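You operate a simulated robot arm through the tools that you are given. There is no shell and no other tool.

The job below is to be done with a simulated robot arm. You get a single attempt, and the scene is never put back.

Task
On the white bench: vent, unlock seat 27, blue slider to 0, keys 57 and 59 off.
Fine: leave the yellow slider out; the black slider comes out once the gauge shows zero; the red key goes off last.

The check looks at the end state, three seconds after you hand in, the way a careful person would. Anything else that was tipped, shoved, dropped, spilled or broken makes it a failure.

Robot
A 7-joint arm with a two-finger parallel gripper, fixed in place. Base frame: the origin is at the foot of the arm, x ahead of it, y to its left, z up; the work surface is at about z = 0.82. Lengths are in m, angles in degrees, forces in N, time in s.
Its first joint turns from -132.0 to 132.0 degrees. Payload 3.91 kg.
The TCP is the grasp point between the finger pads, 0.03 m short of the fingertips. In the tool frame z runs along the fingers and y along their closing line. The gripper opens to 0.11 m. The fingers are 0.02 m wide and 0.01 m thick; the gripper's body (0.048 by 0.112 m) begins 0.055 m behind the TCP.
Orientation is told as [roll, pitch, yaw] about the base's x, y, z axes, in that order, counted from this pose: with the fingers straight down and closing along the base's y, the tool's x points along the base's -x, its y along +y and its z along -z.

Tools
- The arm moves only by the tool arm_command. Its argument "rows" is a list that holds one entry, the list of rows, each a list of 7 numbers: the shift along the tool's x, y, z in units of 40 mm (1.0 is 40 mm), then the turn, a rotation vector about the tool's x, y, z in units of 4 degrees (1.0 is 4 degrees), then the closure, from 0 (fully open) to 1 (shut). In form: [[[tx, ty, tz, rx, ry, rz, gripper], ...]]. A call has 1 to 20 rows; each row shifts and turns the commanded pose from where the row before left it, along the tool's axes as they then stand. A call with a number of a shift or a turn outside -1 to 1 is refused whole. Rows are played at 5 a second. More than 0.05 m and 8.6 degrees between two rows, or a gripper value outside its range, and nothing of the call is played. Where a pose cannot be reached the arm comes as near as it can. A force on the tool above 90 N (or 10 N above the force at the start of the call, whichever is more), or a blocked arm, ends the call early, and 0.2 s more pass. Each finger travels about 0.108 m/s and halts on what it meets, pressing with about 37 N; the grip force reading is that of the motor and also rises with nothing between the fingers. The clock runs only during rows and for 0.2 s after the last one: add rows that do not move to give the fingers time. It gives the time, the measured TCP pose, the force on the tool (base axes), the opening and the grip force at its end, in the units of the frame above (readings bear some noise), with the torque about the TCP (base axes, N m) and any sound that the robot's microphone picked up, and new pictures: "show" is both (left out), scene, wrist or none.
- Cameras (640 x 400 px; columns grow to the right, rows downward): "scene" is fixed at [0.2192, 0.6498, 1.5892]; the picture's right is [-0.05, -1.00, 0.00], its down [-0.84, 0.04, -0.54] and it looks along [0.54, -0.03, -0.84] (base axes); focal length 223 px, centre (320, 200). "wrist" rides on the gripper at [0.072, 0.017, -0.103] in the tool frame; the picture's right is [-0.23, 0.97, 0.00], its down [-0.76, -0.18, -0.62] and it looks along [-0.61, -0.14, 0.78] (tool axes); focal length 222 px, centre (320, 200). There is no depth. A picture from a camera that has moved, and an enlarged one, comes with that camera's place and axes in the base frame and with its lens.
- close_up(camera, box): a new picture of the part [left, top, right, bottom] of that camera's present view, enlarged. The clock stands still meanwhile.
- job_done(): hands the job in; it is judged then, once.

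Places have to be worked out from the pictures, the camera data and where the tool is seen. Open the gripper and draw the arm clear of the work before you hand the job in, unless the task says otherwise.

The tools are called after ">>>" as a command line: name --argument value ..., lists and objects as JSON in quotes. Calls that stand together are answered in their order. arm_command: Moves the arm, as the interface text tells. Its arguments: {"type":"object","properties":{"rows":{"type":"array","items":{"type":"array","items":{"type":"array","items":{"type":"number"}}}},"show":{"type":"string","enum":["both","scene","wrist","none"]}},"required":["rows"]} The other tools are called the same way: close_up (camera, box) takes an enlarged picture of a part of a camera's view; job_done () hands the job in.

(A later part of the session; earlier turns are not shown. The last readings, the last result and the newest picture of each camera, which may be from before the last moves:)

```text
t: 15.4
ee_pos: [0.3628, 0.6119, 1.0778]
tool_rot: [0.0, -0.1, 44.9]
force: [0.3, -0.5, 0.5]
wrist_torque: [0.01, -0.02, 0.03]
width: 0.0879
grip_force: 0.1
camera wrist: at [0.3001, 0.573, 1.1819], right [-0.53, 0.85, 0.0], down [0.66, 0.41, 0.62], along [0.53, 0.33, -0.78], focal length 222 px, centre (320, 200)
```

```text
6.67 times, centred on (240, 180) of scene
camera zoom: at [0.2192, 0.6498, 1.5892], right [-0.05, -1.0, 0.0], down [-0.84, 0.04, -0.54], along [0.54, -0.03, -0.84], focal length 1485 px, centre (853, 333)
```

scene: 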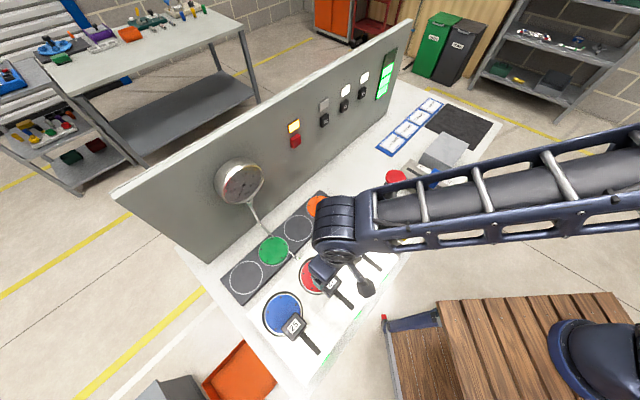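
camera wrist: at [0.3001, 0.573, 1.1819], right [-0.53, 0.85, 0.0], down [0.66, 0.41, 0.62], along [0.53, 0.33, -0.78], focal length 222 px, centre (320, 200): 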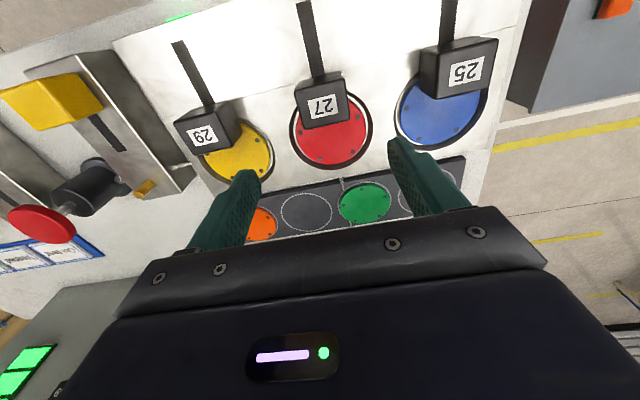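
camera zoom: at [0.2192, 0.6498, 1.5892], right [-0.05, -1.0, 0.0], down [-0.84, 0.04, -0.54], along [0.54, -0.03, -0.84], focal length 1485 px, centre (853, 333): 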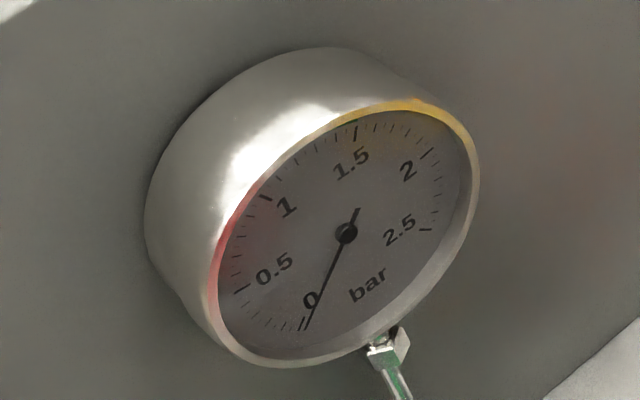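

The gauge stays at 0. Knob 27 is essentially under the tool (shift about 3 mm in −s); I'll descend to z≈0.933 around it.

>>> arm_command --rows '[[[0.05, 0.08, 0.72, 0, 0, 0, 0.22], [0, 0, 0.72, 0, 0, 0, 0.22], [0, 0, 0.72, 0, 0, 0, 0.22], [0, 0, 0.72, 0, 0, 0, 0.22], [0, 0, 0.72, 0, 0, 0, 0.22], [0, 0, 0, 0, 0, 0, 0.22]]]'

>>> close_up --camera "wrist" --box '[160, 40, 480, 240]'

```text
t: 16.8
ee_pos: [0.3591, 0.6146, 0.9341]
tool_rot: [0.0, 0.0, 45.0]
force: [0.1, 0.1, -0.4]
wrist_torque: [0.02, 0.0, 0.02]
width: 0.0859
grip_force: 0.1
camera wrist: at [0.2954, 0.5748, 1.0377], right [-0.53, 0.85, 0.0], down [0.66, 0.41, 0.62], along [0.53, 0.33, -0.78], focal length 222 px, centre (320, 200)
```

scene: 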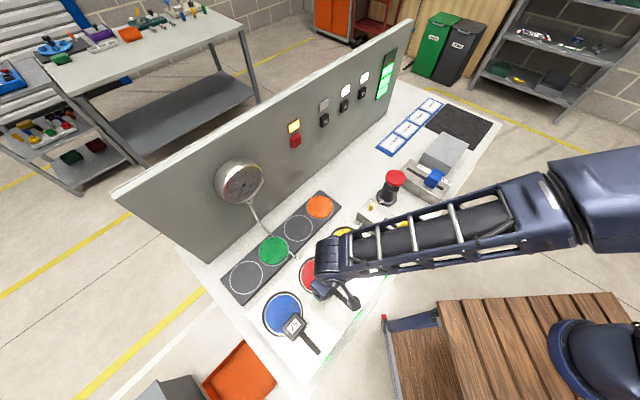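
wrist: 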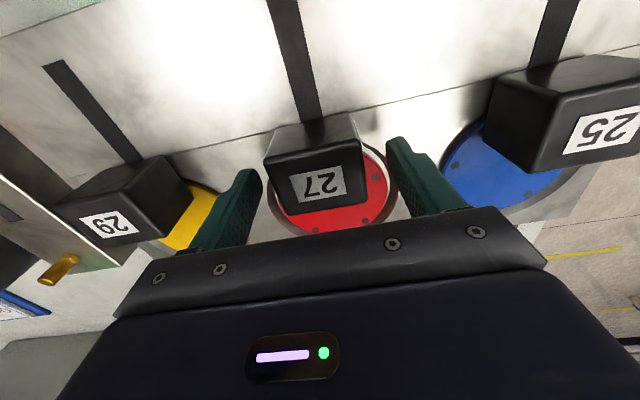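

```text
2.00 times, centred on (320, 140) of wrist
camera zoom: at [0.2954, 0.5748, 1.0377], right [-0.53, 0.85, 0.0], down [0.66, 0.41, 0.62], along [0.53, 0.33, -0.78], focal length 444 px, centre (320, 320)
```

zoom: 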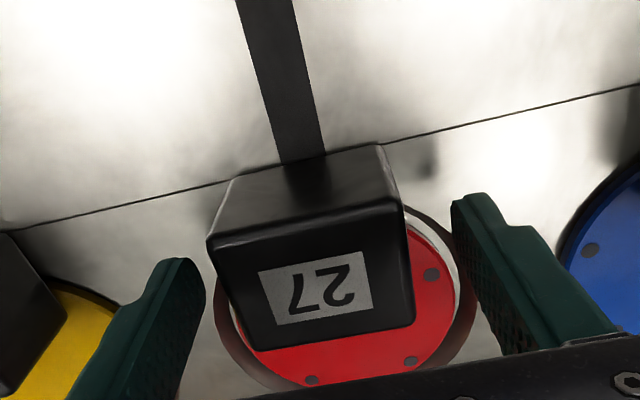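

The knob sits slightly nearer the left finger, the same 3–4 mm offset as with yellow, so I shift −0.09 in tool y and close.

>>> arm_command --rows '[[[0, -0.09, 0, 0, 0, 0, 0.22], [0, 0, 0, 0, 0, 0, 0.4], [0, 0, 0, 0, 0, 0, 0.5], [0, 0, 0, 0, 0, 0, 0.65], [0, 0, 0, 0, 0, 0, 0.65]]]' --show "wrist"

```text
t: 18.0
ee_pos: [0.3576, 0.6126, 0.9346]
tool_rot: [0.1, 0.0, 45.2]
force: [-22.4, 22.3, -5.8]
wrist_torque: [0.87, 0.36, -0.17]
width: 0.056
grip_force: 45.1
camera wrist: at [0.2951, 0.5729, 1.0391], right [-0.53, 0.85, 0.0], down [0.66, 0.41, 0.62], along [0.53, 0.33, -0.78], focal length 222 px, centre (320, 200)
```

wrist: 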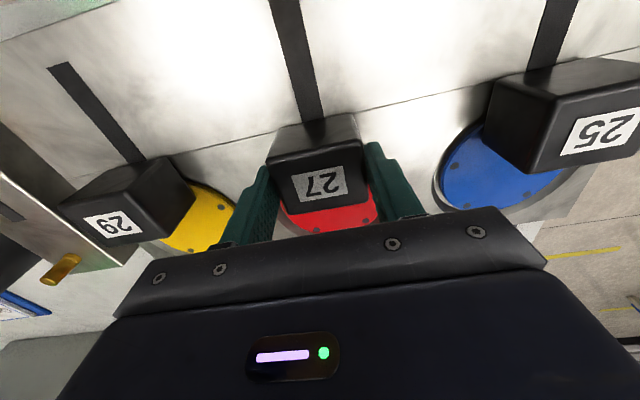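

The knob is gripped (56 mm) with ~31 N side load; I correct with +0.05 in tool y and begin pulling toward the front.

>>> arm_command --rows '[[[0, 0.05, 0, 0, 0, 0, 0.65], [0.2, 0, 0, 0, 0, 0, 0.65], [0.2, 0, 0, 0, 0, 0, 0.65], [0.2, 0, 0, 0, 0, 0, 0.65], [0, 0, 0, 0, 0, 0, 0.65]]]' --show "wrist"

```text
t: 19.2
ee_pos: [0.3398, 0.5958, 0.9354]
tool_rot: [-0.1, 0.1, 44.9]
force: [-15.7, 15.1, -16.6]
wrist_torque: [0.57, 0.05, 0.08]
width: 0.0561
grip_force: 44.7
camera wrist: at [0.2774, 0.556, 1.0393], right [-0.53, 0.85, 0.0], down [0.66, 0.41, 0.62], along [0.53, 0.33, -0.78], focal length 222 px, centre (320, 200)
```

wrist: 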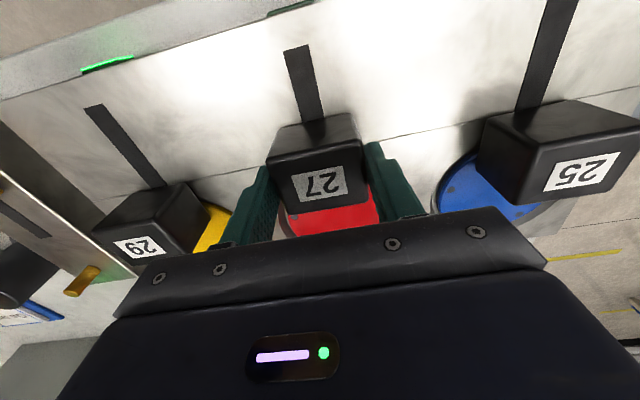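

It moves freely with the knob held; n is now ≈0.661. I continue pulling.

>>> arm_command --rows '[[[0.2, 0.03, 0, 0, 0, 0, 0.65], [0.2, 0, 0, 0, 0, 0, 0.65], [0.2, 0, 0, 0, 0, 0, 0.65], [0.2, 0, 0, 0, 0, 0, 0.65], [0, 0, 0, 0, 0, 0, 0.65]]]' --show "wrist"

```text
t: 20.4
ee_pos: [0.3183, 0.5728, 0.9359]
tool_rot: [0.0, 0.2, 45.0]
force: [-6.2, 6.2, -30.2]
wrist_torque: [0.79, -0.35, -0.13]
width: 0.0559
grip_force: 44.6
camera wrist: at [0.255, 0.5335, 1.0394], right [-0.53, 0.85, 0.0], down [0.66, 0.41, 0.62], along [0.53, 0.33, -0.78], focal length 222 px, centre (320, 200)
```

wrist: 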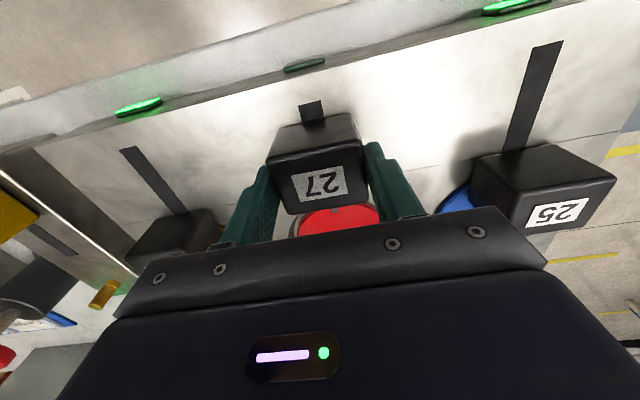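

Seat 27's green lamp has gone dark, so it's unlocking. A bit of slot is left; I'll pull another ~16 mm while easing the vertical load.

>>> arm_command --rows '[[[0.2, 0, 0.04, 0, 0, 0, 0.65], [0.15, 0, 0, 0, 0, 0, 0.65], [0.1, 0, 0, 0, 0, 0, 0.65], [0, 0, 0, 0, 0, 0, 0.65]]]'

>>> close_up --camera "wrist" --box '[160, 40, 480, 240]'

```text
t: 21.4
ee_pos: [0.3065, 0.5611, 0.9346]
tool_rot: [0.0, -0.1, 44.9]
force: [19.5, 9.0, 14.8]
wrist_torque: [0.16, -0.61, 0.1]
width: 0.056
grip_force: 45.2
camera wrist: at [0.243, 0.5215, 1.0386], right [-0.53, 0.85, 0.0], down [0.66, 0.41, 0.62], along [0.53, 0.33, -0.78], focal length 222 px, centre (320, 200)
```

scene: 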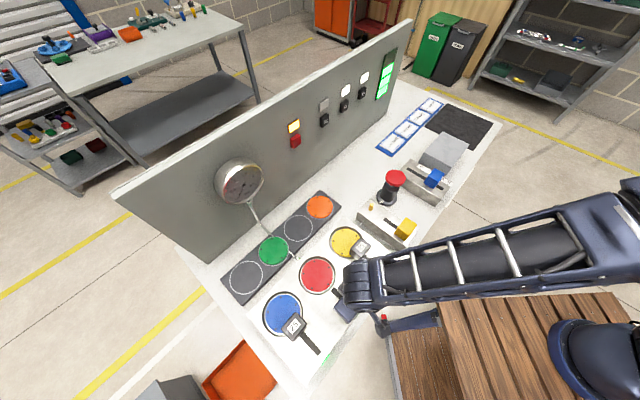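
wrist: 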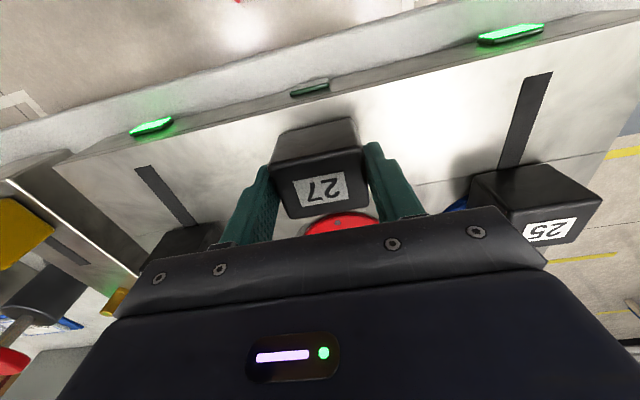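

```text
2.00 times, centred on (320, 140) of wrist
camera zoom: at [0.243, 0.5215, 1.0386], right [-0.53, 0.85, 0.0], down [0.66, 0.41, 0.62], along [0.53, 0.33, -0.78], focal length 444 px, centre (320, 320)
```

zoom: 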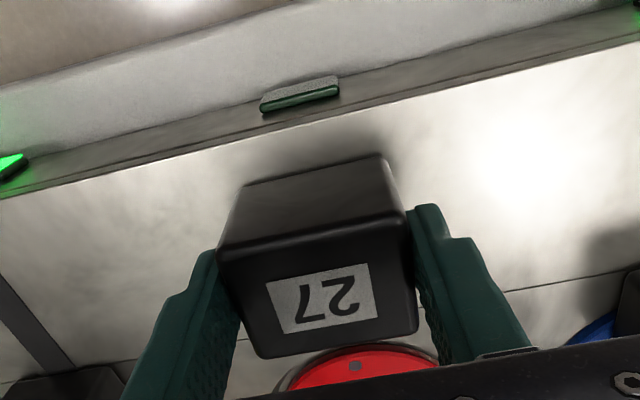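

The slider resists with ~20 N along the pull and the knob shifted slightly in the grip, so it's at its outer stop with the lamp off. I release and lift clear.

>>> arm_command --rows '[[[-0.05, 0, 0, 0, 0, 0, 0.4], [0, 0, 0, 0, 0, 0, 0.22], [0, 0, 0, 0, 0, 0, 0.22], [0, 0, -0.75, 0, 0, 0, 0.22], [0, 0, -0.75, 0, 0, 0, 0.22], [0, 0, -0.75, 0, 0, 0, 0.22], [0, 0, -0.75, 0, 0, 0, 0.22], [0, 0, -0.75, 0, 0, 0, 0.22], [0, 0, 0, 0, 0, 0, 0.22]]]'

>>> close_up --camera "wrist" --box '[180, 0, 560, 240]'

```text
t: 23.4
ee_pos: [0.3077, 0.5632, 1.0865]
tool_rot: [0.0, -0.1, 45.1]
force: [0.2, 0.1, -0.3]
wrist_torque: [-0.01, 0.03, -0.02]
width: 0.086
grip_force: 0.0
camera wrist: at [0.2447, 0.5224, 1.1911], right [-0.53, 0.85, 0.0], down [0.66, 0.41, 0.62], along [0.53, 0.33, -0.78], focal length 222 px, centre (320, 200)
```

scene: 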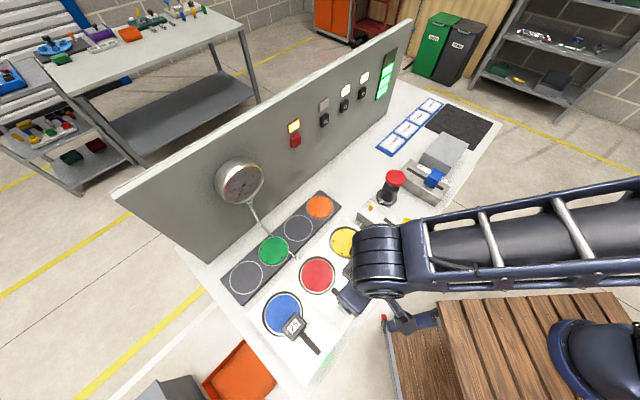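
wrist: 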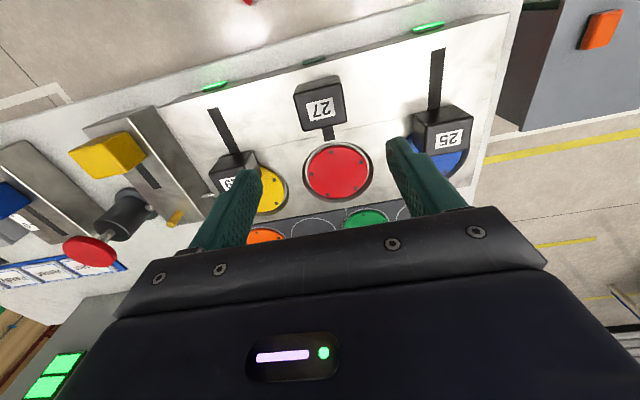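

```text
1.67 times, centred on (370, 120) of wrist
camera zoom: at [0.2447, 0.5224, 1.1911], right [-0.53, 0.85, 0.0], down [0.66, 0.41, 0.62], along [0.53, 0.33, -0.78], focal length 370 px, centre (237, 333)
```

zoom: 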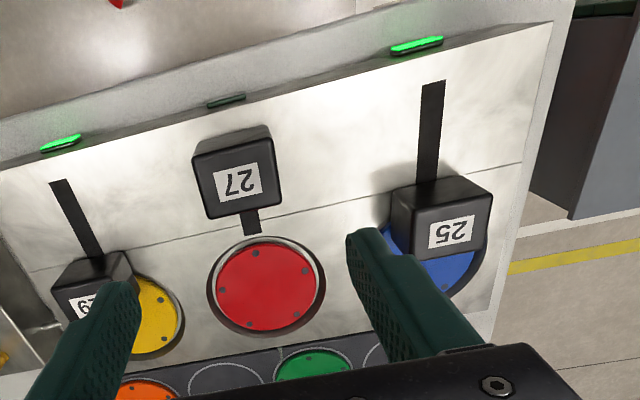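

Slider 27 is fully out, with the seat 27 lamp off and the others unchanged. Now I traverse along the bench to above the blue slider at about (0.729, 0.186), staying at z≈1.087.

>>> arm_command --rows '[[[-0.05, -0.88, 0, 0, 0, 0, 0.22], [-0.05, -0.88, 0, 0, 0, 0, 0.22], [-0.05, -0.88, 0, 0, 0, 0, 0.22], [-0.05, -0.88, 0, 0, 0, 0, 0.22], [-0.05, -0.88, 0, 0, 0, 0, 0.22], [-0.05, -0.88, 0, 0, 0, 0, 0.22], [-0.05, -0.88, 0, 0, 0, 0, 0.22], [-0.05, -0.88, 0, 0, 0, 0, 0.22], [-0.05, -0.88, 0, 0, 0, 0, 0.22], [-0.05, -0.88, 0, 0, 0, 0, 0.22], [-0.05, -0.88, 0, 0, 0, 0, 0.22], [-0.05, -0.88, 0, 0, 0, 0, 0.22], [-0.05, -0.88, 0, 0, 0, 0, 0.22], [-0.05, -0.88, 0, 0, 0, 0, 0.22], [-0.05, -0.88, 0, 0, 0, 0, 0.22], [-0.05, -0.88, 0, 0, 0, 0, 0.22], [0, 0, 0, 0, 0, 0, 0.22]]]'

>>> close_up --camera "wrist" --box '[200, 0, 460, 220]'

>>> close_up --camera "scene" --box '[280, 200, 420, 320]'

```text
t: 27.0
ee_pos: [0.7271, 0.1847, 1.0857]
tool_rot: [-0.1, 0.0, 45.1]
force: [-0.4, -0.2, 0.4]
wrist_torque: [0.02, -0.03, -0.01]
width: 0.0858
grip_force: 0.0
camera wrist: at [0.664, 0.1454, 1.1888], right [-0.53, 0.85, 0.0], down [0.66, 0.41, 0.62], along [0.53, 0.33, -0.78], focal length 222 px, centre (320, 200)
```

scene: 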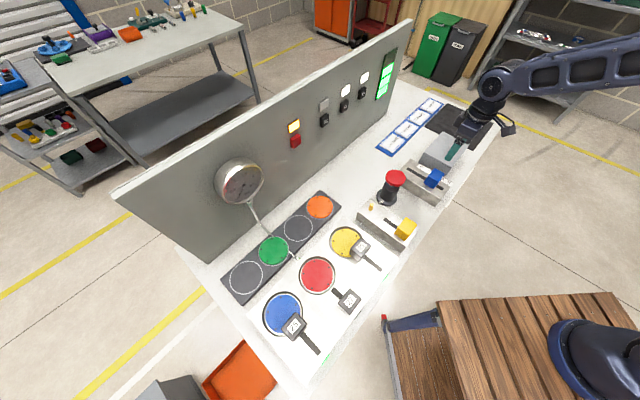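
wrist: 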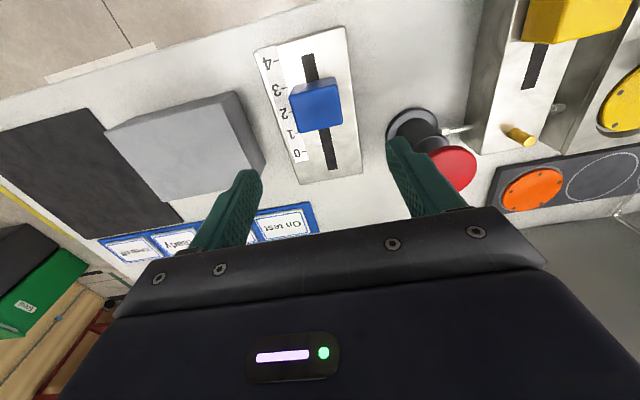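

```text
1.82 times, centred on (330, 110) of wrist
camera zoom: at [0.664, 0.1454, 1.1888], right [-0.53, 0.85, 0.0], down [0.66, 0.41, 0.62], along [0.53, 0.33, -0.78], focal length 404 px, centre (302, 364)
```

zoom: 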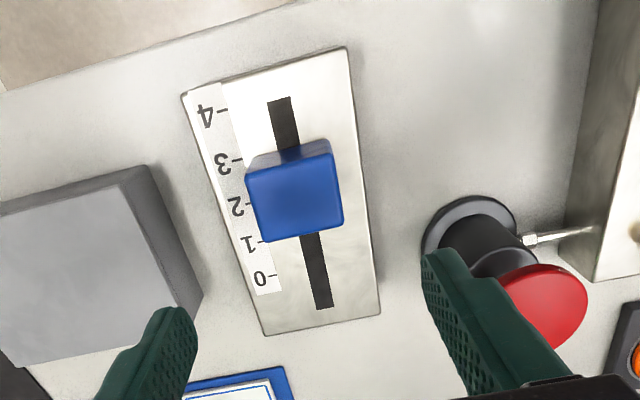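

```text
3.33 times, centred on (350, 260) of scene
camera zoom: at [0.2192, 0.6498, 1.5892], right [-0.05, -1.0, 0.0], down [-0.84, 0.04, -0.54], along [0.54, -0.03, -0.84], focal length 742 px, centre (220, 0)
```

zoom: 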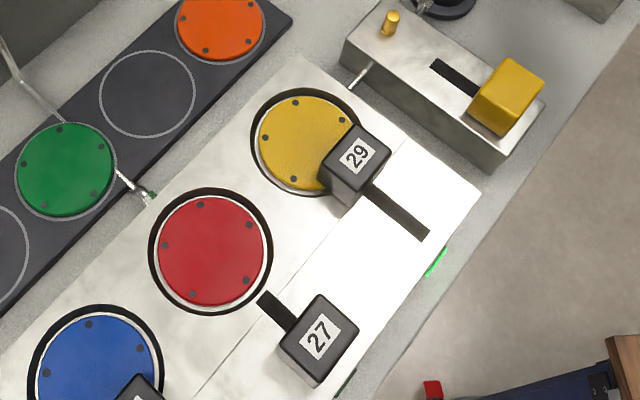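

The close view confirms the blue scale: the knob's near edge sits at tick 3, tick 4 lies at the slot's near end, and tick 0 is where the near edge will be at the far stop. I'll descend around the blue knob with a 4 mm +s correction.

>>> arm_command --rows '[[[-0.04, -0.1, 0.78, 0, 0, 0, 0.25], [0, 0, 0.78, 0, 0, 0, 0.25], [0, 0, 0.78, 0, 0, 0, 0.25], [0, 0, 0.78, 0, 0, 0, 0.25], [0, 0, 0.74, 0, 0, 0, 0.25], [0, 0, 0, 0, 0, 0, 0.25]]]'

>>> close_up --camera "wrist" --box '[160, 40, 480, 240]'

```text
t: 28.4
ee_pos: [0.7336, 0.1829, 0.9323]
tool_rot: [0.1, 0.0, 45.1]
force: [0.0, -0.2, 0.4]
wrist_torque: [0.02, -0.03, 0.02]
width: 0.0823
grip_force: 0.1
camera wrist: at [0.67, 0.1435, 1.0355], right [-0.53, 0.85, 0.0], down [0.66, 0.41, 0.62], along [0.53, 0.33, -0.78], focal length 222 px, centre (320, 200)
```

scene: 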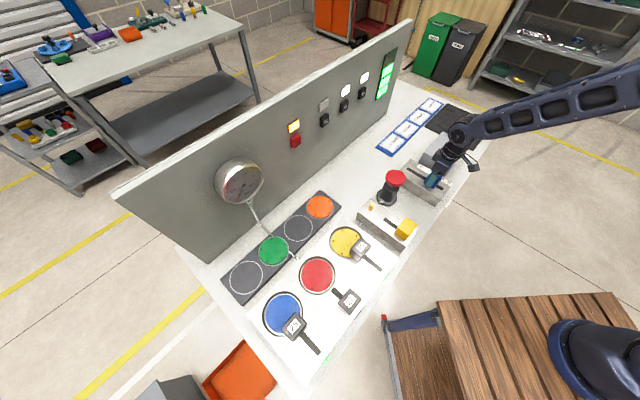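
wrist: 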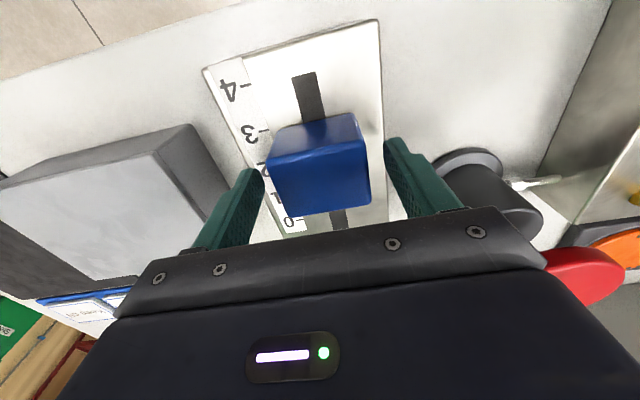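

```text
2.00 times, centred on (320, 140) of wrist
camera zoom: at [0.67, 0.1435, 1.0355], right [-0.53, 0.85, 0.0], down [0.66, 0.41, 0.62], along [0.53, 0.33, -0.78], focal length 444 px, centre (320, 320)
```

zoom: 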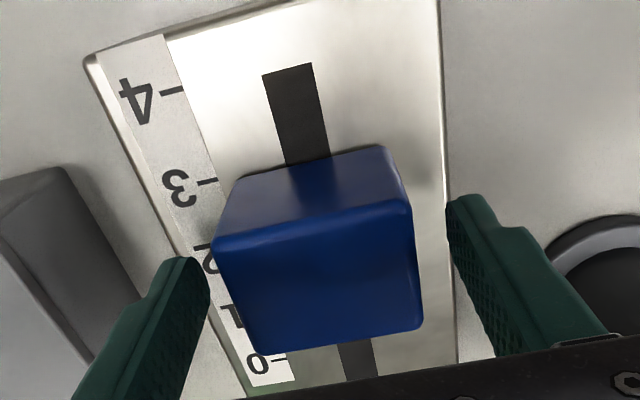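

In this view the knob's near edge lines up exactly with tick 3, confirming how the scale reads. The knob is nearly centred; I close on it with a tiny shift.

>>> arm_command --rows '[[[0, -0.03, 0, 0, 0, 0, 0.25], [0, 0, 0, 0, 0, 0, 0.4], [0, 0, 0, 0, 0, 0, 0.5], [0, 0, 0, 0, 0, 0, 0.65], [0, 0, 0, 0, 0, 0, 0.65]]]' --show "wrist"

```text
t: 29.6
ee_pos: [0.7323, 0.1828, 0.9308]
tool_rot: [0.2, 0.0, 45.1]
force: [-18.0, 15.5, -0.5]
wrist_torque: [0.71, 0.45, -0.15]
width: 0.056
grip_force: 45.0
camera wrist: at [0.6693, 0.1441, 1.0352], right [-0.53, 0.85, 0.0], down [0.66, 0.41, 0.62], along [0.53, 0.33, -0.78], focal length 222 px, centre (320, 200)
```

wrist: 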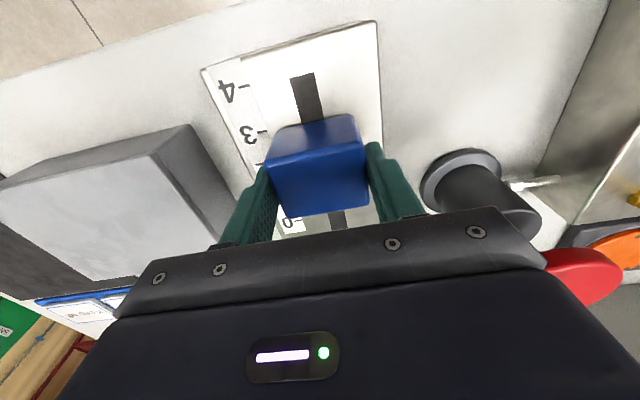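

Gripped at 56 mm with ~24 N side load. I relax that and push the slider toward the panel in 8 mm steps, first about 56 mm.

>>> arm_command --rows '[[[0, 0.04, 0, 0, 0, 0, 0.65], [-0.2, 0, 0, 0, 0, 0, 0.65], [-0.2, 0, 0, 0, 0, 0, 0.65], [-0.2, 0, 0, 0, 0, 0, 0.65], [-0.2, 0, 0, 0, 0, 0, 0.65], [0, 0, 0, 0, 0, 0, 0.65]]]' --show "wrist"

```text
t: 31.0
ee_pos: [0.7551, 0.206, 0.931]
tool_rot: [0.0, 0.0, 44.9]
force: [8.7, -6.2, 7.6]
wrist_torque: [-0.49, -0.48, -0.35]
width: 0.0558
grip_force: 45.1
camera wrist: at [0.6916, 0.167, 1.035], right [-0.53, 0.85, 0.0], down [0.66, 0.41, 0.62], along [0.53, 0.33, -0.78], focal length 222 px, centre (320, 200)
```

wrist: 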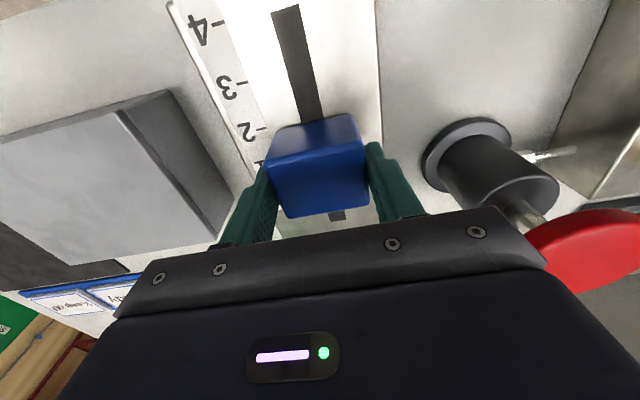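

The knob's near edge is now at tick 2 with low forces. I'll push on another ~40 mm.

>>> arm_command --rows '[[[-0.2, 0, 0, 0, 0, 0, 0.65], [-0.2, 0, 0, 0, 0, 0, 0.65], [-0.2, 0, 0, 0, 0, 0, 0.65], [-0.2, 0, 0, 0, 0, 0, 0.65], [-0.2, 0, 0, 0, 0, 0, 0.65], [0, 0, 0, 0, 0, 0, 0.65]]]' --show "both"

>>> close_up --camera "wrist" --box '[160, 0, 480, 240]'

```text
t: 32.4
ee_pos: [0.7847, 0.2338, 0.9315]
tool_rot: [-0.1, -0.1, 45.0]
force: [25.1, -22.3, 20.2]
wrist_torque: [-0.23, -1.02, 0.68]
width: 0.0559
grip_force: 45.1
camera wrist: at [0.7196, 0.195, 1.0348], right [-0.53, 0.85, 0.0], down [0.66, 0.41, 0.62], along [0.53, 0.33, -0.78], focal length 222 px, centre (320, 200)
```

scene: 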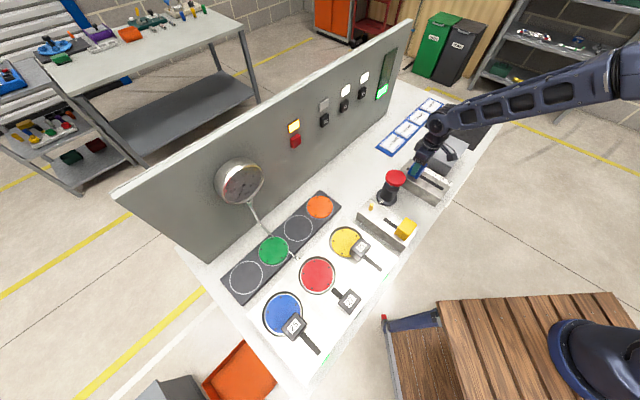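
wrist: 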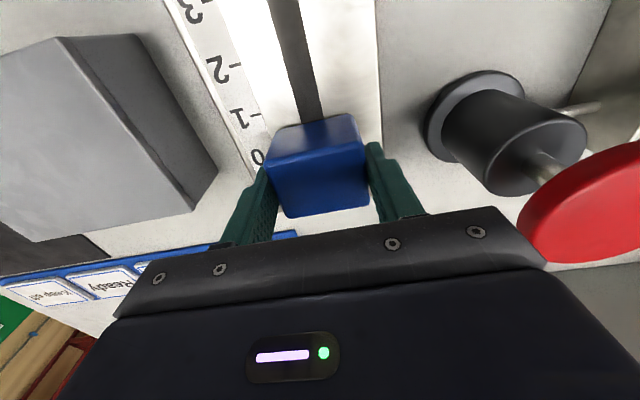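

```text
1.67 times, centred on (320, 120) of wrist
camera zoom: at [0.7196, 0.195, 1.0348], right [-0.53, 0.85, 0.0], down [0.66, 0.41, 0.62], along [0.53, 0.33, -0.78], focal length 370 px, centre (320, 333)
```

zoom: 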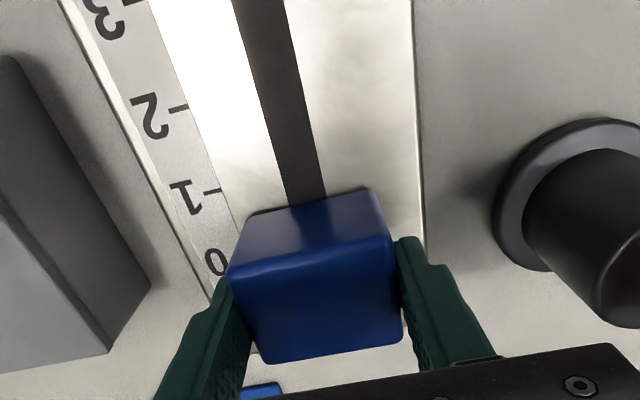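

The green bar display went from 3 bars to 1, so it tracks the blue slider's value, and full stop should give zero. I push the remaining ~17 mm and ease the +s side load.

>>> arm_command --rows '[[[-0.15, -0.04, 0, 0, 0, 0, 0.65], [-0.15, 0, 0, 0, 0, 0, 0.65], [-0.15, 0, 0, 0, 0, 0, 0.65], [0, 0, 0, 0, 0, 0, 0.65]]]' --show "both"

>>> close_up --camera "wrist" --box '[160, 0, 480, 240]'

>>> close_up --camera "scene" --box '[280, 40, 420, 150]'

```text
t: 33.4
ee_pos: [0.7962, 0.247, 0.9315]
tool_rot: [0.1, -0.1, 45.0]
force: [11.9, -10.9, 26.3]
wrist_torque: [0.38, -0.78, -0.38]
width: 0.0559
grip_force: 45.4
camera wrist: at [0.7324, 0.2074, 1.0346], right [-0.53, 0.85, 0.0], down [0.66, 0.41, 0.62], along [0.53, 0.33, -0.78], focal length 222 px, centre (320, 200)
```

scene: 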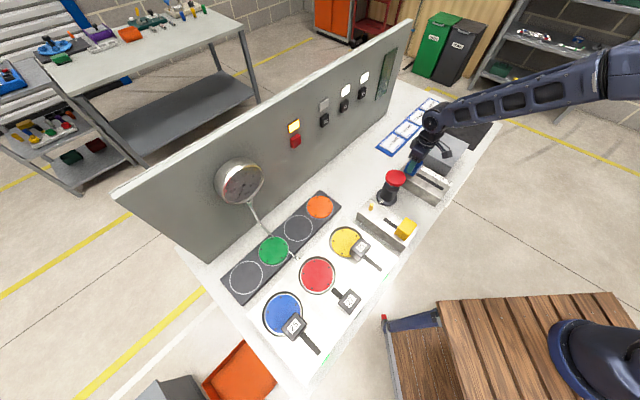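
wrist: 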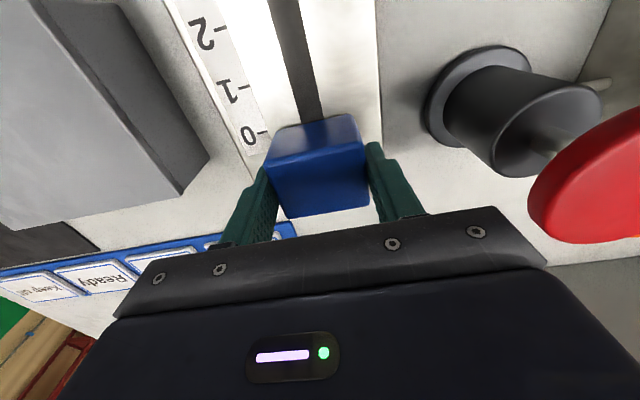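

```text
1.67 times, centred on (320, 120) of wrist
camera zoom: at [0.7324, 0.2074, 1.0346], right [-0.53, 0.85, 0.0], down [0.66, 0.41, 0.62], along [0.53, 0.33, -0.78], focal length 370 px, centre (320, 333)
```

zoom: 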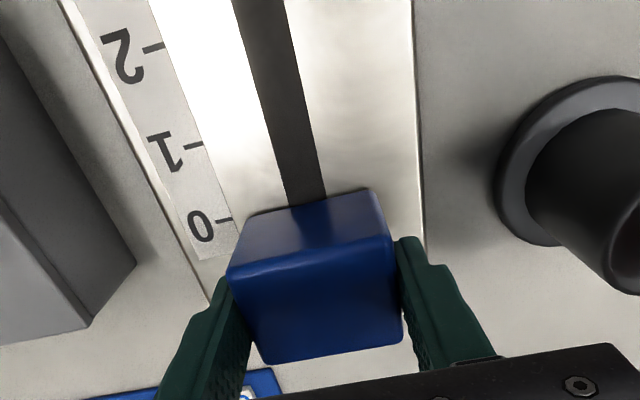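

```text
3.64 times, centred on (350, 95) of scene
camera zoom: at [0.2192, 0.6498, 1.5892], right [-0.05, -1.0, 0.0], down [-0.84, 0.04, -0.54], along [0.54, -0.03, -0.84], focal length 810 px, centre (211, 582)
```

zoom: 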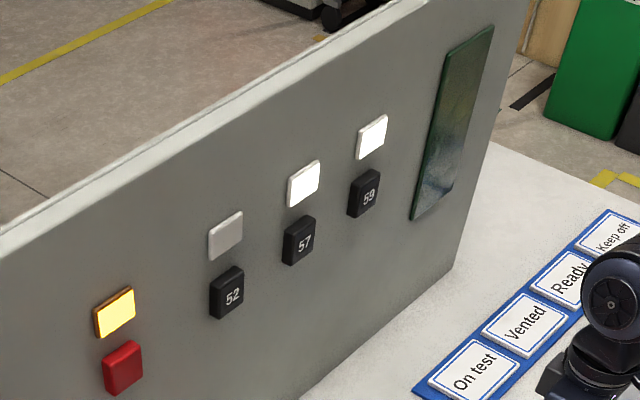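

All bars are off and the knob's near edge is level with tick 0. I'll push a few mm more to be sure it's on its end stop.

>>> arm_command --rows '[[[-0.1, -0.01, 0, 0, 0, 0, 0.65], [-0.05, 0, 0, 0, 0, 0, 0.65], [0, 0, 0, 0, 0, 0, 0.65]]]' --show "wrist"

>>> close_up --camera "wrist" --box '[160, 0, 480, 240]'

```text
t: 34.2
ee_pos: [0.7973, 0.2502, 0.9291]
tool_rot: [0.1, 0.2, 45.0]
force: [-23.6, -23.0, -1.4]
wrist_torque: [-1.35, -0.41, -0.44]
width: 0.0558
grip_force: 45.0
camera wrist: at [0.7358, 0.2106, 1.0327], right [-0.53, 0.85, 0.0], down [0.67, 0.41, 0.62], along [0.53, 0.33, -0.78], focal length 222 px, centre (320, 200)
```

wrist: 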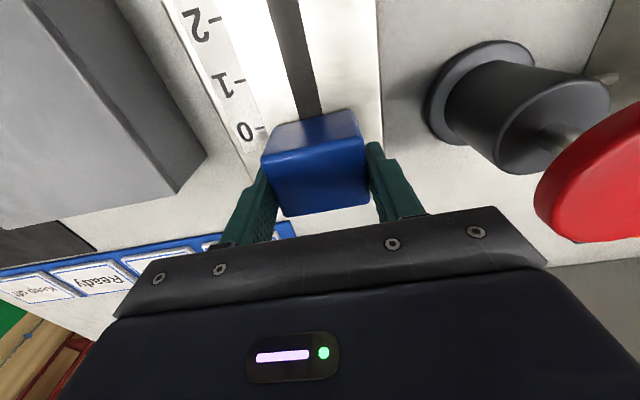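

```text
1.67 times, centred on (320, 120) of wrist
camera zoom: at [0.7358, 0.2106, 1.0327], right [-0.53, 0.85, 0.0], down [0.67, 0.41, 0.62], along [0.53, 0.33, -0.78], focal length 370 px, centre (320, 333)
```

zoom: 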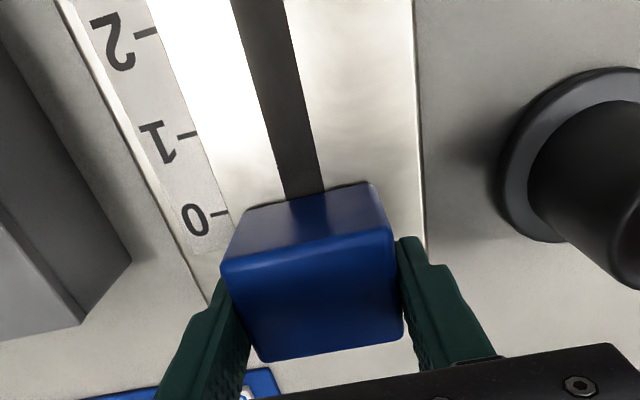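

33 N resists along the push, so it's on the stop and aligned with 0. I open the fingers and lift clear.

>>> arm_command --rows '[[[0, 0, 0, 0, 0, 0, 0.4], [0, 0, 0, 0, 0, 0, 0.25], [0, 0, 0, 0, 0, 0, 0.25], [0, 0, -0.75, 0, 0, 0, 0.25], [0, 0, -0.75, 0, 0, 0, 0.25], [0, 0, -0.75, 0, 0, 0, 0.25], [0, 0, -0.75, 0, 0, 0, 0.25], [0, 0, -0.75, 0, 0, 0, 0.25], [0, 0, -0.75, 0, 0, 0, 0.25], [0, 0, 0, 0, 0, 0, 0.25]]]'

>>> close_up --camera "wrist" --box '[200, 0, 440, 220]'

>>> close_up --camera "scene" --box '[280, 40, 420, 150]'

```text
t: 36.4
ee_pos: [0.8004, 0.2505, 1.1107]
tool_rot: [0.1, 0.0, 45.1]
force: [-0.5, -0.1, -0.4]
wrist_torque: [0.02, 0.01, 0.0]
width: 0.0824
grip_force: 0.0
camera wrist: at [0.7369, 0.211, 1.2139], right [-0.53, 0.85, 0.0], down [0.66, 0.41, 0.62], along [0.53, 0.33, -0.78], focal length 222 px, centre (320, 200)
```

scene: 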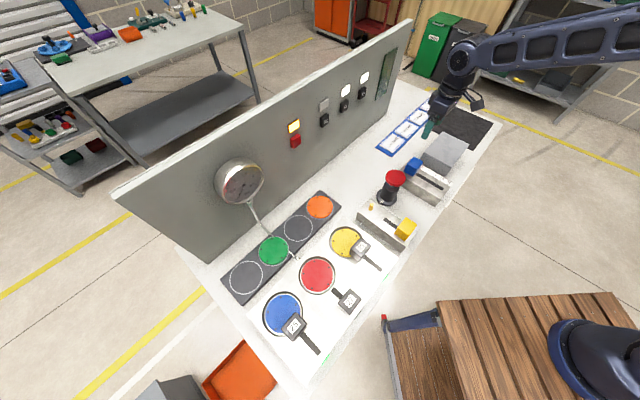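
wrist: 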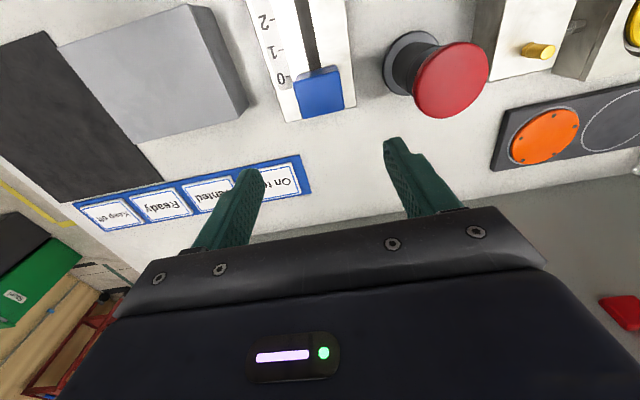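

```text
1.82 times, centred on (320, 110) of wrist
camera zoom: at [0.7369, 0.211, 1.2139], right [-0.53, 0.85, 0.0], down [0.66, 0.41, 0.62], along [0.53, 0.33, -0.78], focal length 404 px, centre (320, 364)
```

zoom: 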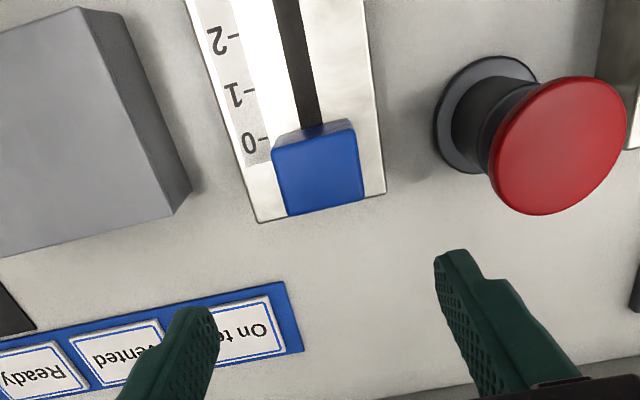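

```text
3.64 times, centred on (350, 95) of scene
camera zoom: at [0.2192, 0.6498, 1.5892], right [-0.05, -1.0, 0.0], down [-0.84, 0.04, -0.54], along [0.54, -0.03, -0.84], focal length 810 px, centre (211, 582)
```

zoom: 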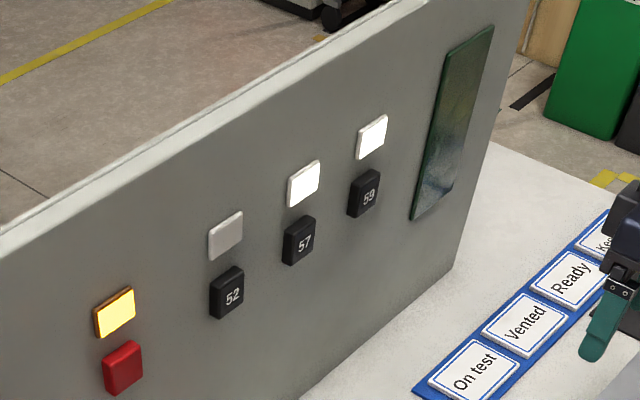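

The blue slider is at 0. Now the keys: they sit on the panel at z≈1.091, n≈1.04, with 57 at s≈0.296, 59 at s≈0.406, red at s≈0.049. I raise 80 mm, close the gripper and start tilting the tool toward horizontal facing the panel.

>>> arm_command --rows '[[[0, 0, -1, 0, 0, 0, 0.6], [0, 0, -1, 0, 0, 0, 1], [0, 0, 0, 0, -1, 0, 1], [0, 0, 0, 0, -1, 0, 1], [0, 0, 0, 0, -1, 0, 1], [0, 0, 0, 0, -1, 0, 1], [0, 0, 0, 0, -1, 0, 1], [0, 0, 0, 0, -1, 0, 1], [0, 0, 0, 0, -1, 0, 1], [0, 0, 0, 0, -1, 0, 1], [0, 0, 0, 0, -1, 0, 1], [0, 0, 0, 0, -1, 0, 1], [0, 0, 0, 0, 0, 0, 1]]]'

```text
t: 39.2
ee_pos: [0.7995, 0.2511, 1.1911]
tool_rot: [0.1, -40.1, 45.0]
force: [0.7, 0.2, -0.1]
wrist_torque: [-0.02, 0.01, 0.01]
width: 0.0
grip_force: 36.8
camera wrist: at [0.7018, 0.1771, 1.223], right [-0.57, 0.81, 0.15], down [0.25, 0.0, 0.97], along [0.78, 0.58, -0.21], focal length 222 px, centre (320, 200)
```

scene: 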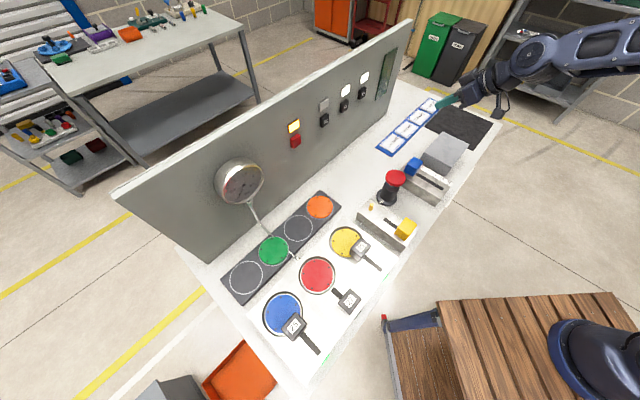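
wrist: 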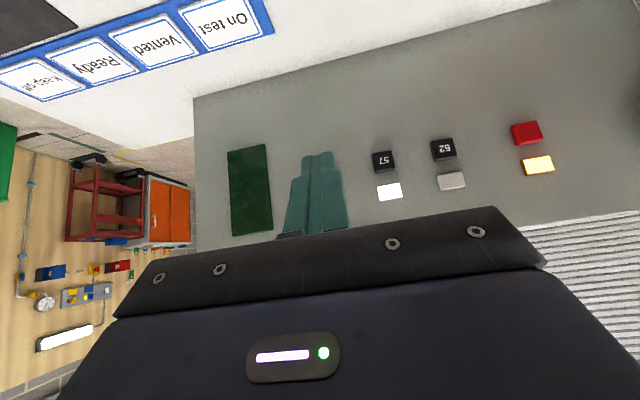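

The tilt works well and the wrist camera sees the panel (upside-down). I continue the tilt to horizontal.

>>> arm_command --rows '[[[0, 0, 0, 0, -1, 0, 1], [0, 0, 0, 0, -1, 0, 1], [0, 0, 0, 0, -1, 0, 1], [0, 0, 0, 0, -1, 0, 1], [0, 0, 0, 0, -1, 0, 1], [0, 0, 0, 0, -1, 0, 1], [0, 0, 0, 0, -1, 0, 1], [0, 0, 0, 0, -1, 0, 1], [0, 0, 0, 0, -1, 0, 1], [0, 0, 0, 0, -1, 0, 1], [0, 0, 0, 0, -1, 0, 1], [0, 0, 0, 0, -1, 0, 1], [0, 0, 0, 0, -0.5, 0, 1], [0, 0, 0, 0, 0, 0, 1]]]'

```text
t: 42.2
ee_pos: [0.8014, 0.2514, 1.1898]
tool_rot: [133.4, -90.0, -88.3]
force: [0.5, 0.2, -0.2]
wrist_torque: [0.0, 0.01, -0.04]
width: 0.0
grip_force: 36.5
camera wrist: at [0.7154, 0.1904, 1.1186], right [-0.69, 0.69, 0.23], down [-0.31, -0.57, 0.76], along [0.65, 0.45, 0.61], focal length 222 px, centre (320, 200)
```

scene: 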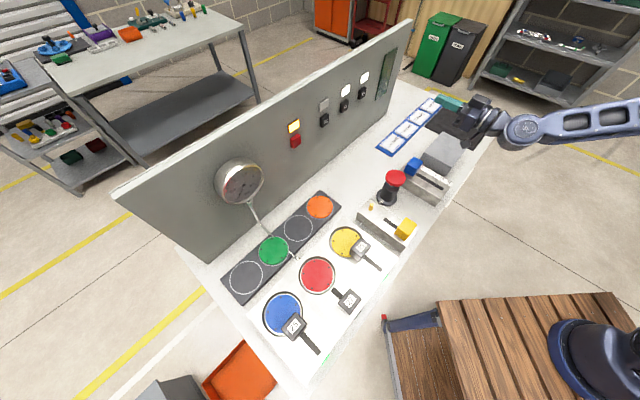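
wrist: 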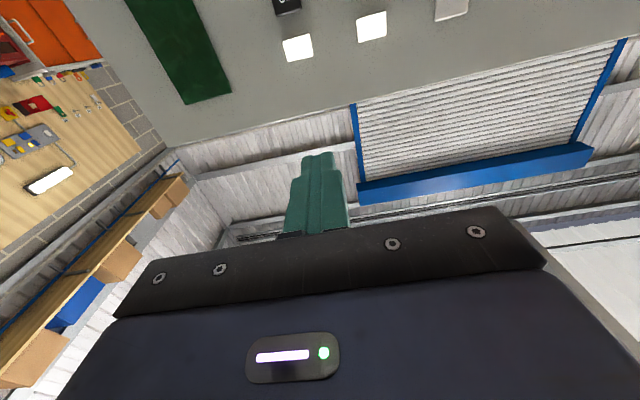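

The tool is now horizontal, facing the panel. I move to in front of key 59 (s≈0.406, z≈1.091), stopping with the fingertips about 7 cm short of the panel.

>>> arm_command --rows '[[[0.494, -0.088, 0.9, 0, 0, 0, 1], [0.494, -0.088, 0.9, 0, 0, 0, 1], [0.494, -0.088, 0.9, 0, 0, 0, 1], [0.494, -0.088, 0.9, 0, 0, 0, 1], [0.494, -0.088, 0.9, 0, 0, 0, 1], [0, 0, 0, 0, 0, 0, 1]]]'

>>> close_up --camera "wrist" --box '[180, 0, 500, 240]'

>>> close_up --camera "scene" --box '[310, 50, 470, 150]'

```text
t: 43.6
ee_pos: [0.9405, 0.3655, 1.0908]
tool_rot: [-132.5, -90.0, 177.5]
force: [-0.3, 0.7, 0.1]
wrist_torque: [0.0, -0.06, 0.02]
width: 0.0
grip_force: 37.2
camera wrist: at [0.8551, 0.3049, 1.0194], right [-0.69, 0.69, 0.23], down [-0.32, -0.57, 0.76], along [0.65, 0.45, 0.61], focal length 222 px, centre (320, 200)
```

scene: 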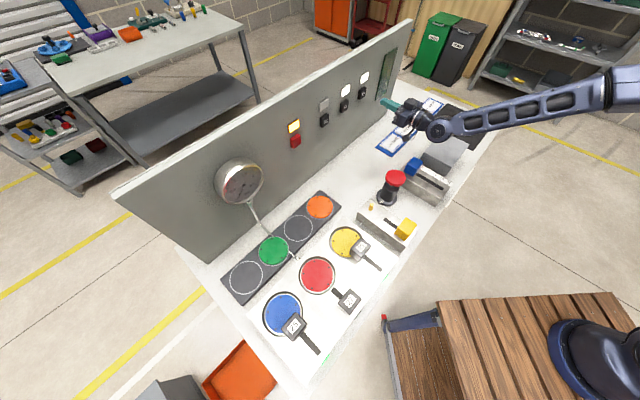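
wrist: 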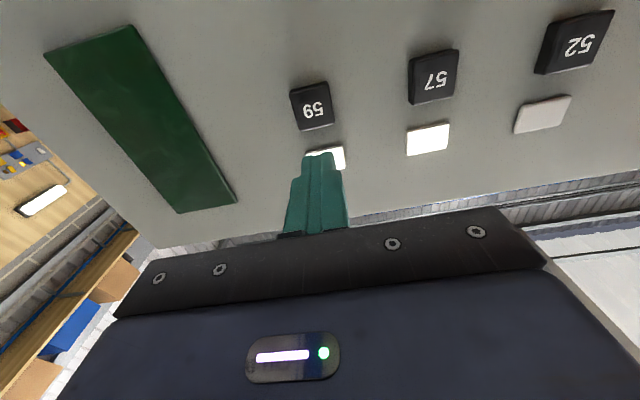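

```text
1.67 times, centred on (340, 120) of wrist
camera zoom: at [0.8551, 0.3049, 1.0194], right [-0.69, 0.69, 0.23], down [-0.32, -0.57, 0.76], along [0.65, 0.45, 0.61], focal length 370 px, centre (287, 333)
```

zoom: 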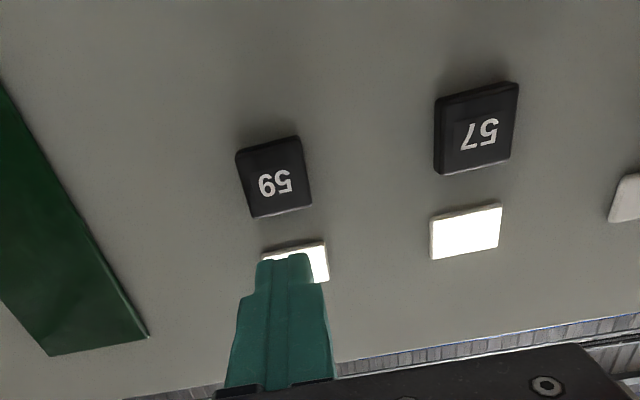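

```text
4.00 times, centred on (390, 100) of scene
camera zoom: at [0.2192, 0.6498, 1.5892], right [-0.05, -1.0, 0.0], down [-0.84, 0.04, -0.54], along [0.54, -0.03, -0.84], focal length 891 px, centre (40, 600)
```

zoom: 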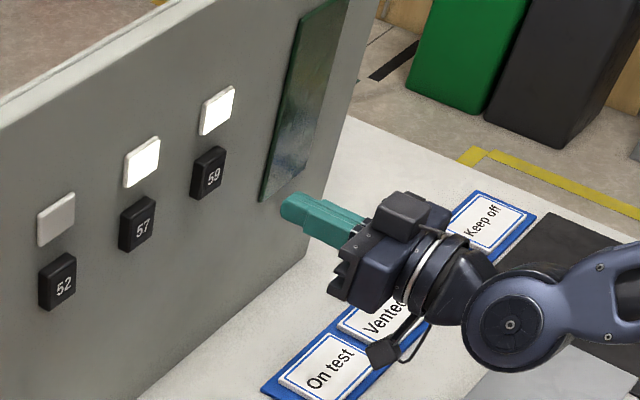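

The key 59 centre triangulates to s≈0.412, z≈1.082. I make that small correction and advance until the tips are ~15 mm from the key face.

>>> arm_command --rows '[[[0.2, -0.13, 0.45, 0, 0, 0, 1], [0, 0, 0.45, 0, 0, 0, 1], [0, 0, 0.45, 0, 0, 0, 1], [0, 0, 0.45, 0, 0, 0, 1], [0, 0, 0, 0, 0, 0, 1]]]'

>>> close_up --camera "wrist" --box '[200, 20, 460, 240]'

>>> close_up --camera "scene" --box '[330, 60, 410, 120]'

```text
t: 44.8
ee_pos: [0.9935, 0.4136, 1.083]
tool_rot: [-10.6, -90.0, 55.5]
force: [0.2, -0.4, 0.3]
wrist_torque: [-0.01, -0.02, 0.02]
width: 0.0
grip_force: 37.3
camera wrist: at [0.9101, 0.3522, 1.0111], right [-0.69, 0.69, 0.23], down [-0.31, -0.57, 0.76], along [0.65, 0.45, 0.61], focal length 222 px, centre (320, 200)
```

scene: 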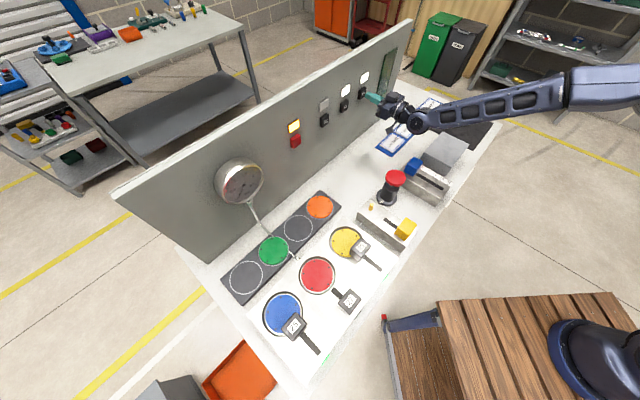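
wrist: 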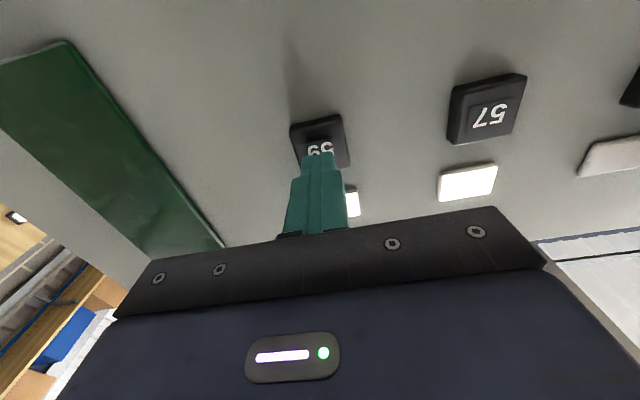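

```text
1.82 times, centred on (330, 130) of wrist
camera zoom: at [0.9101, 0.3522, 1.0111], right [-0.69, 0.69, 0.23], down [-0.31, -0.57, 0.76], along [0.65, 0.45, 0.61], focal length 404 px, centre (302, 327)
```

zoom: 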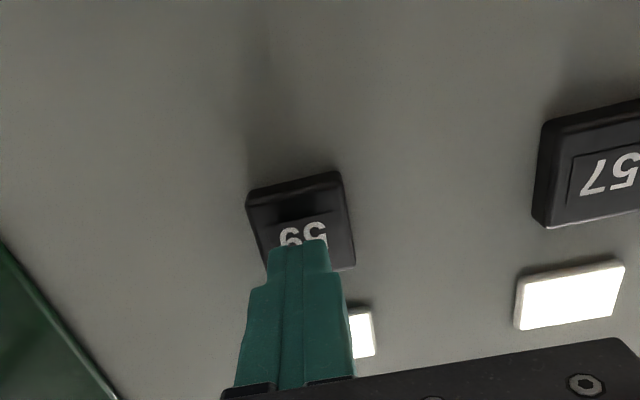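

```text
6.67 times, centred on (370, 90) of scene
camera zoom: at [0.2192, 0.6498, 1.5892], right [-0.05, -1.0, 0.0], down [-0.84, 0.04, -0.54], along [0.54, -0.03, -0.84], focal length 1485 px, centre (-13, 933)
```

zoom: 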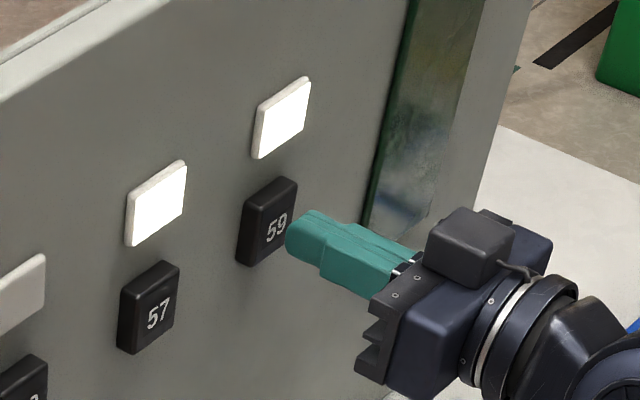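

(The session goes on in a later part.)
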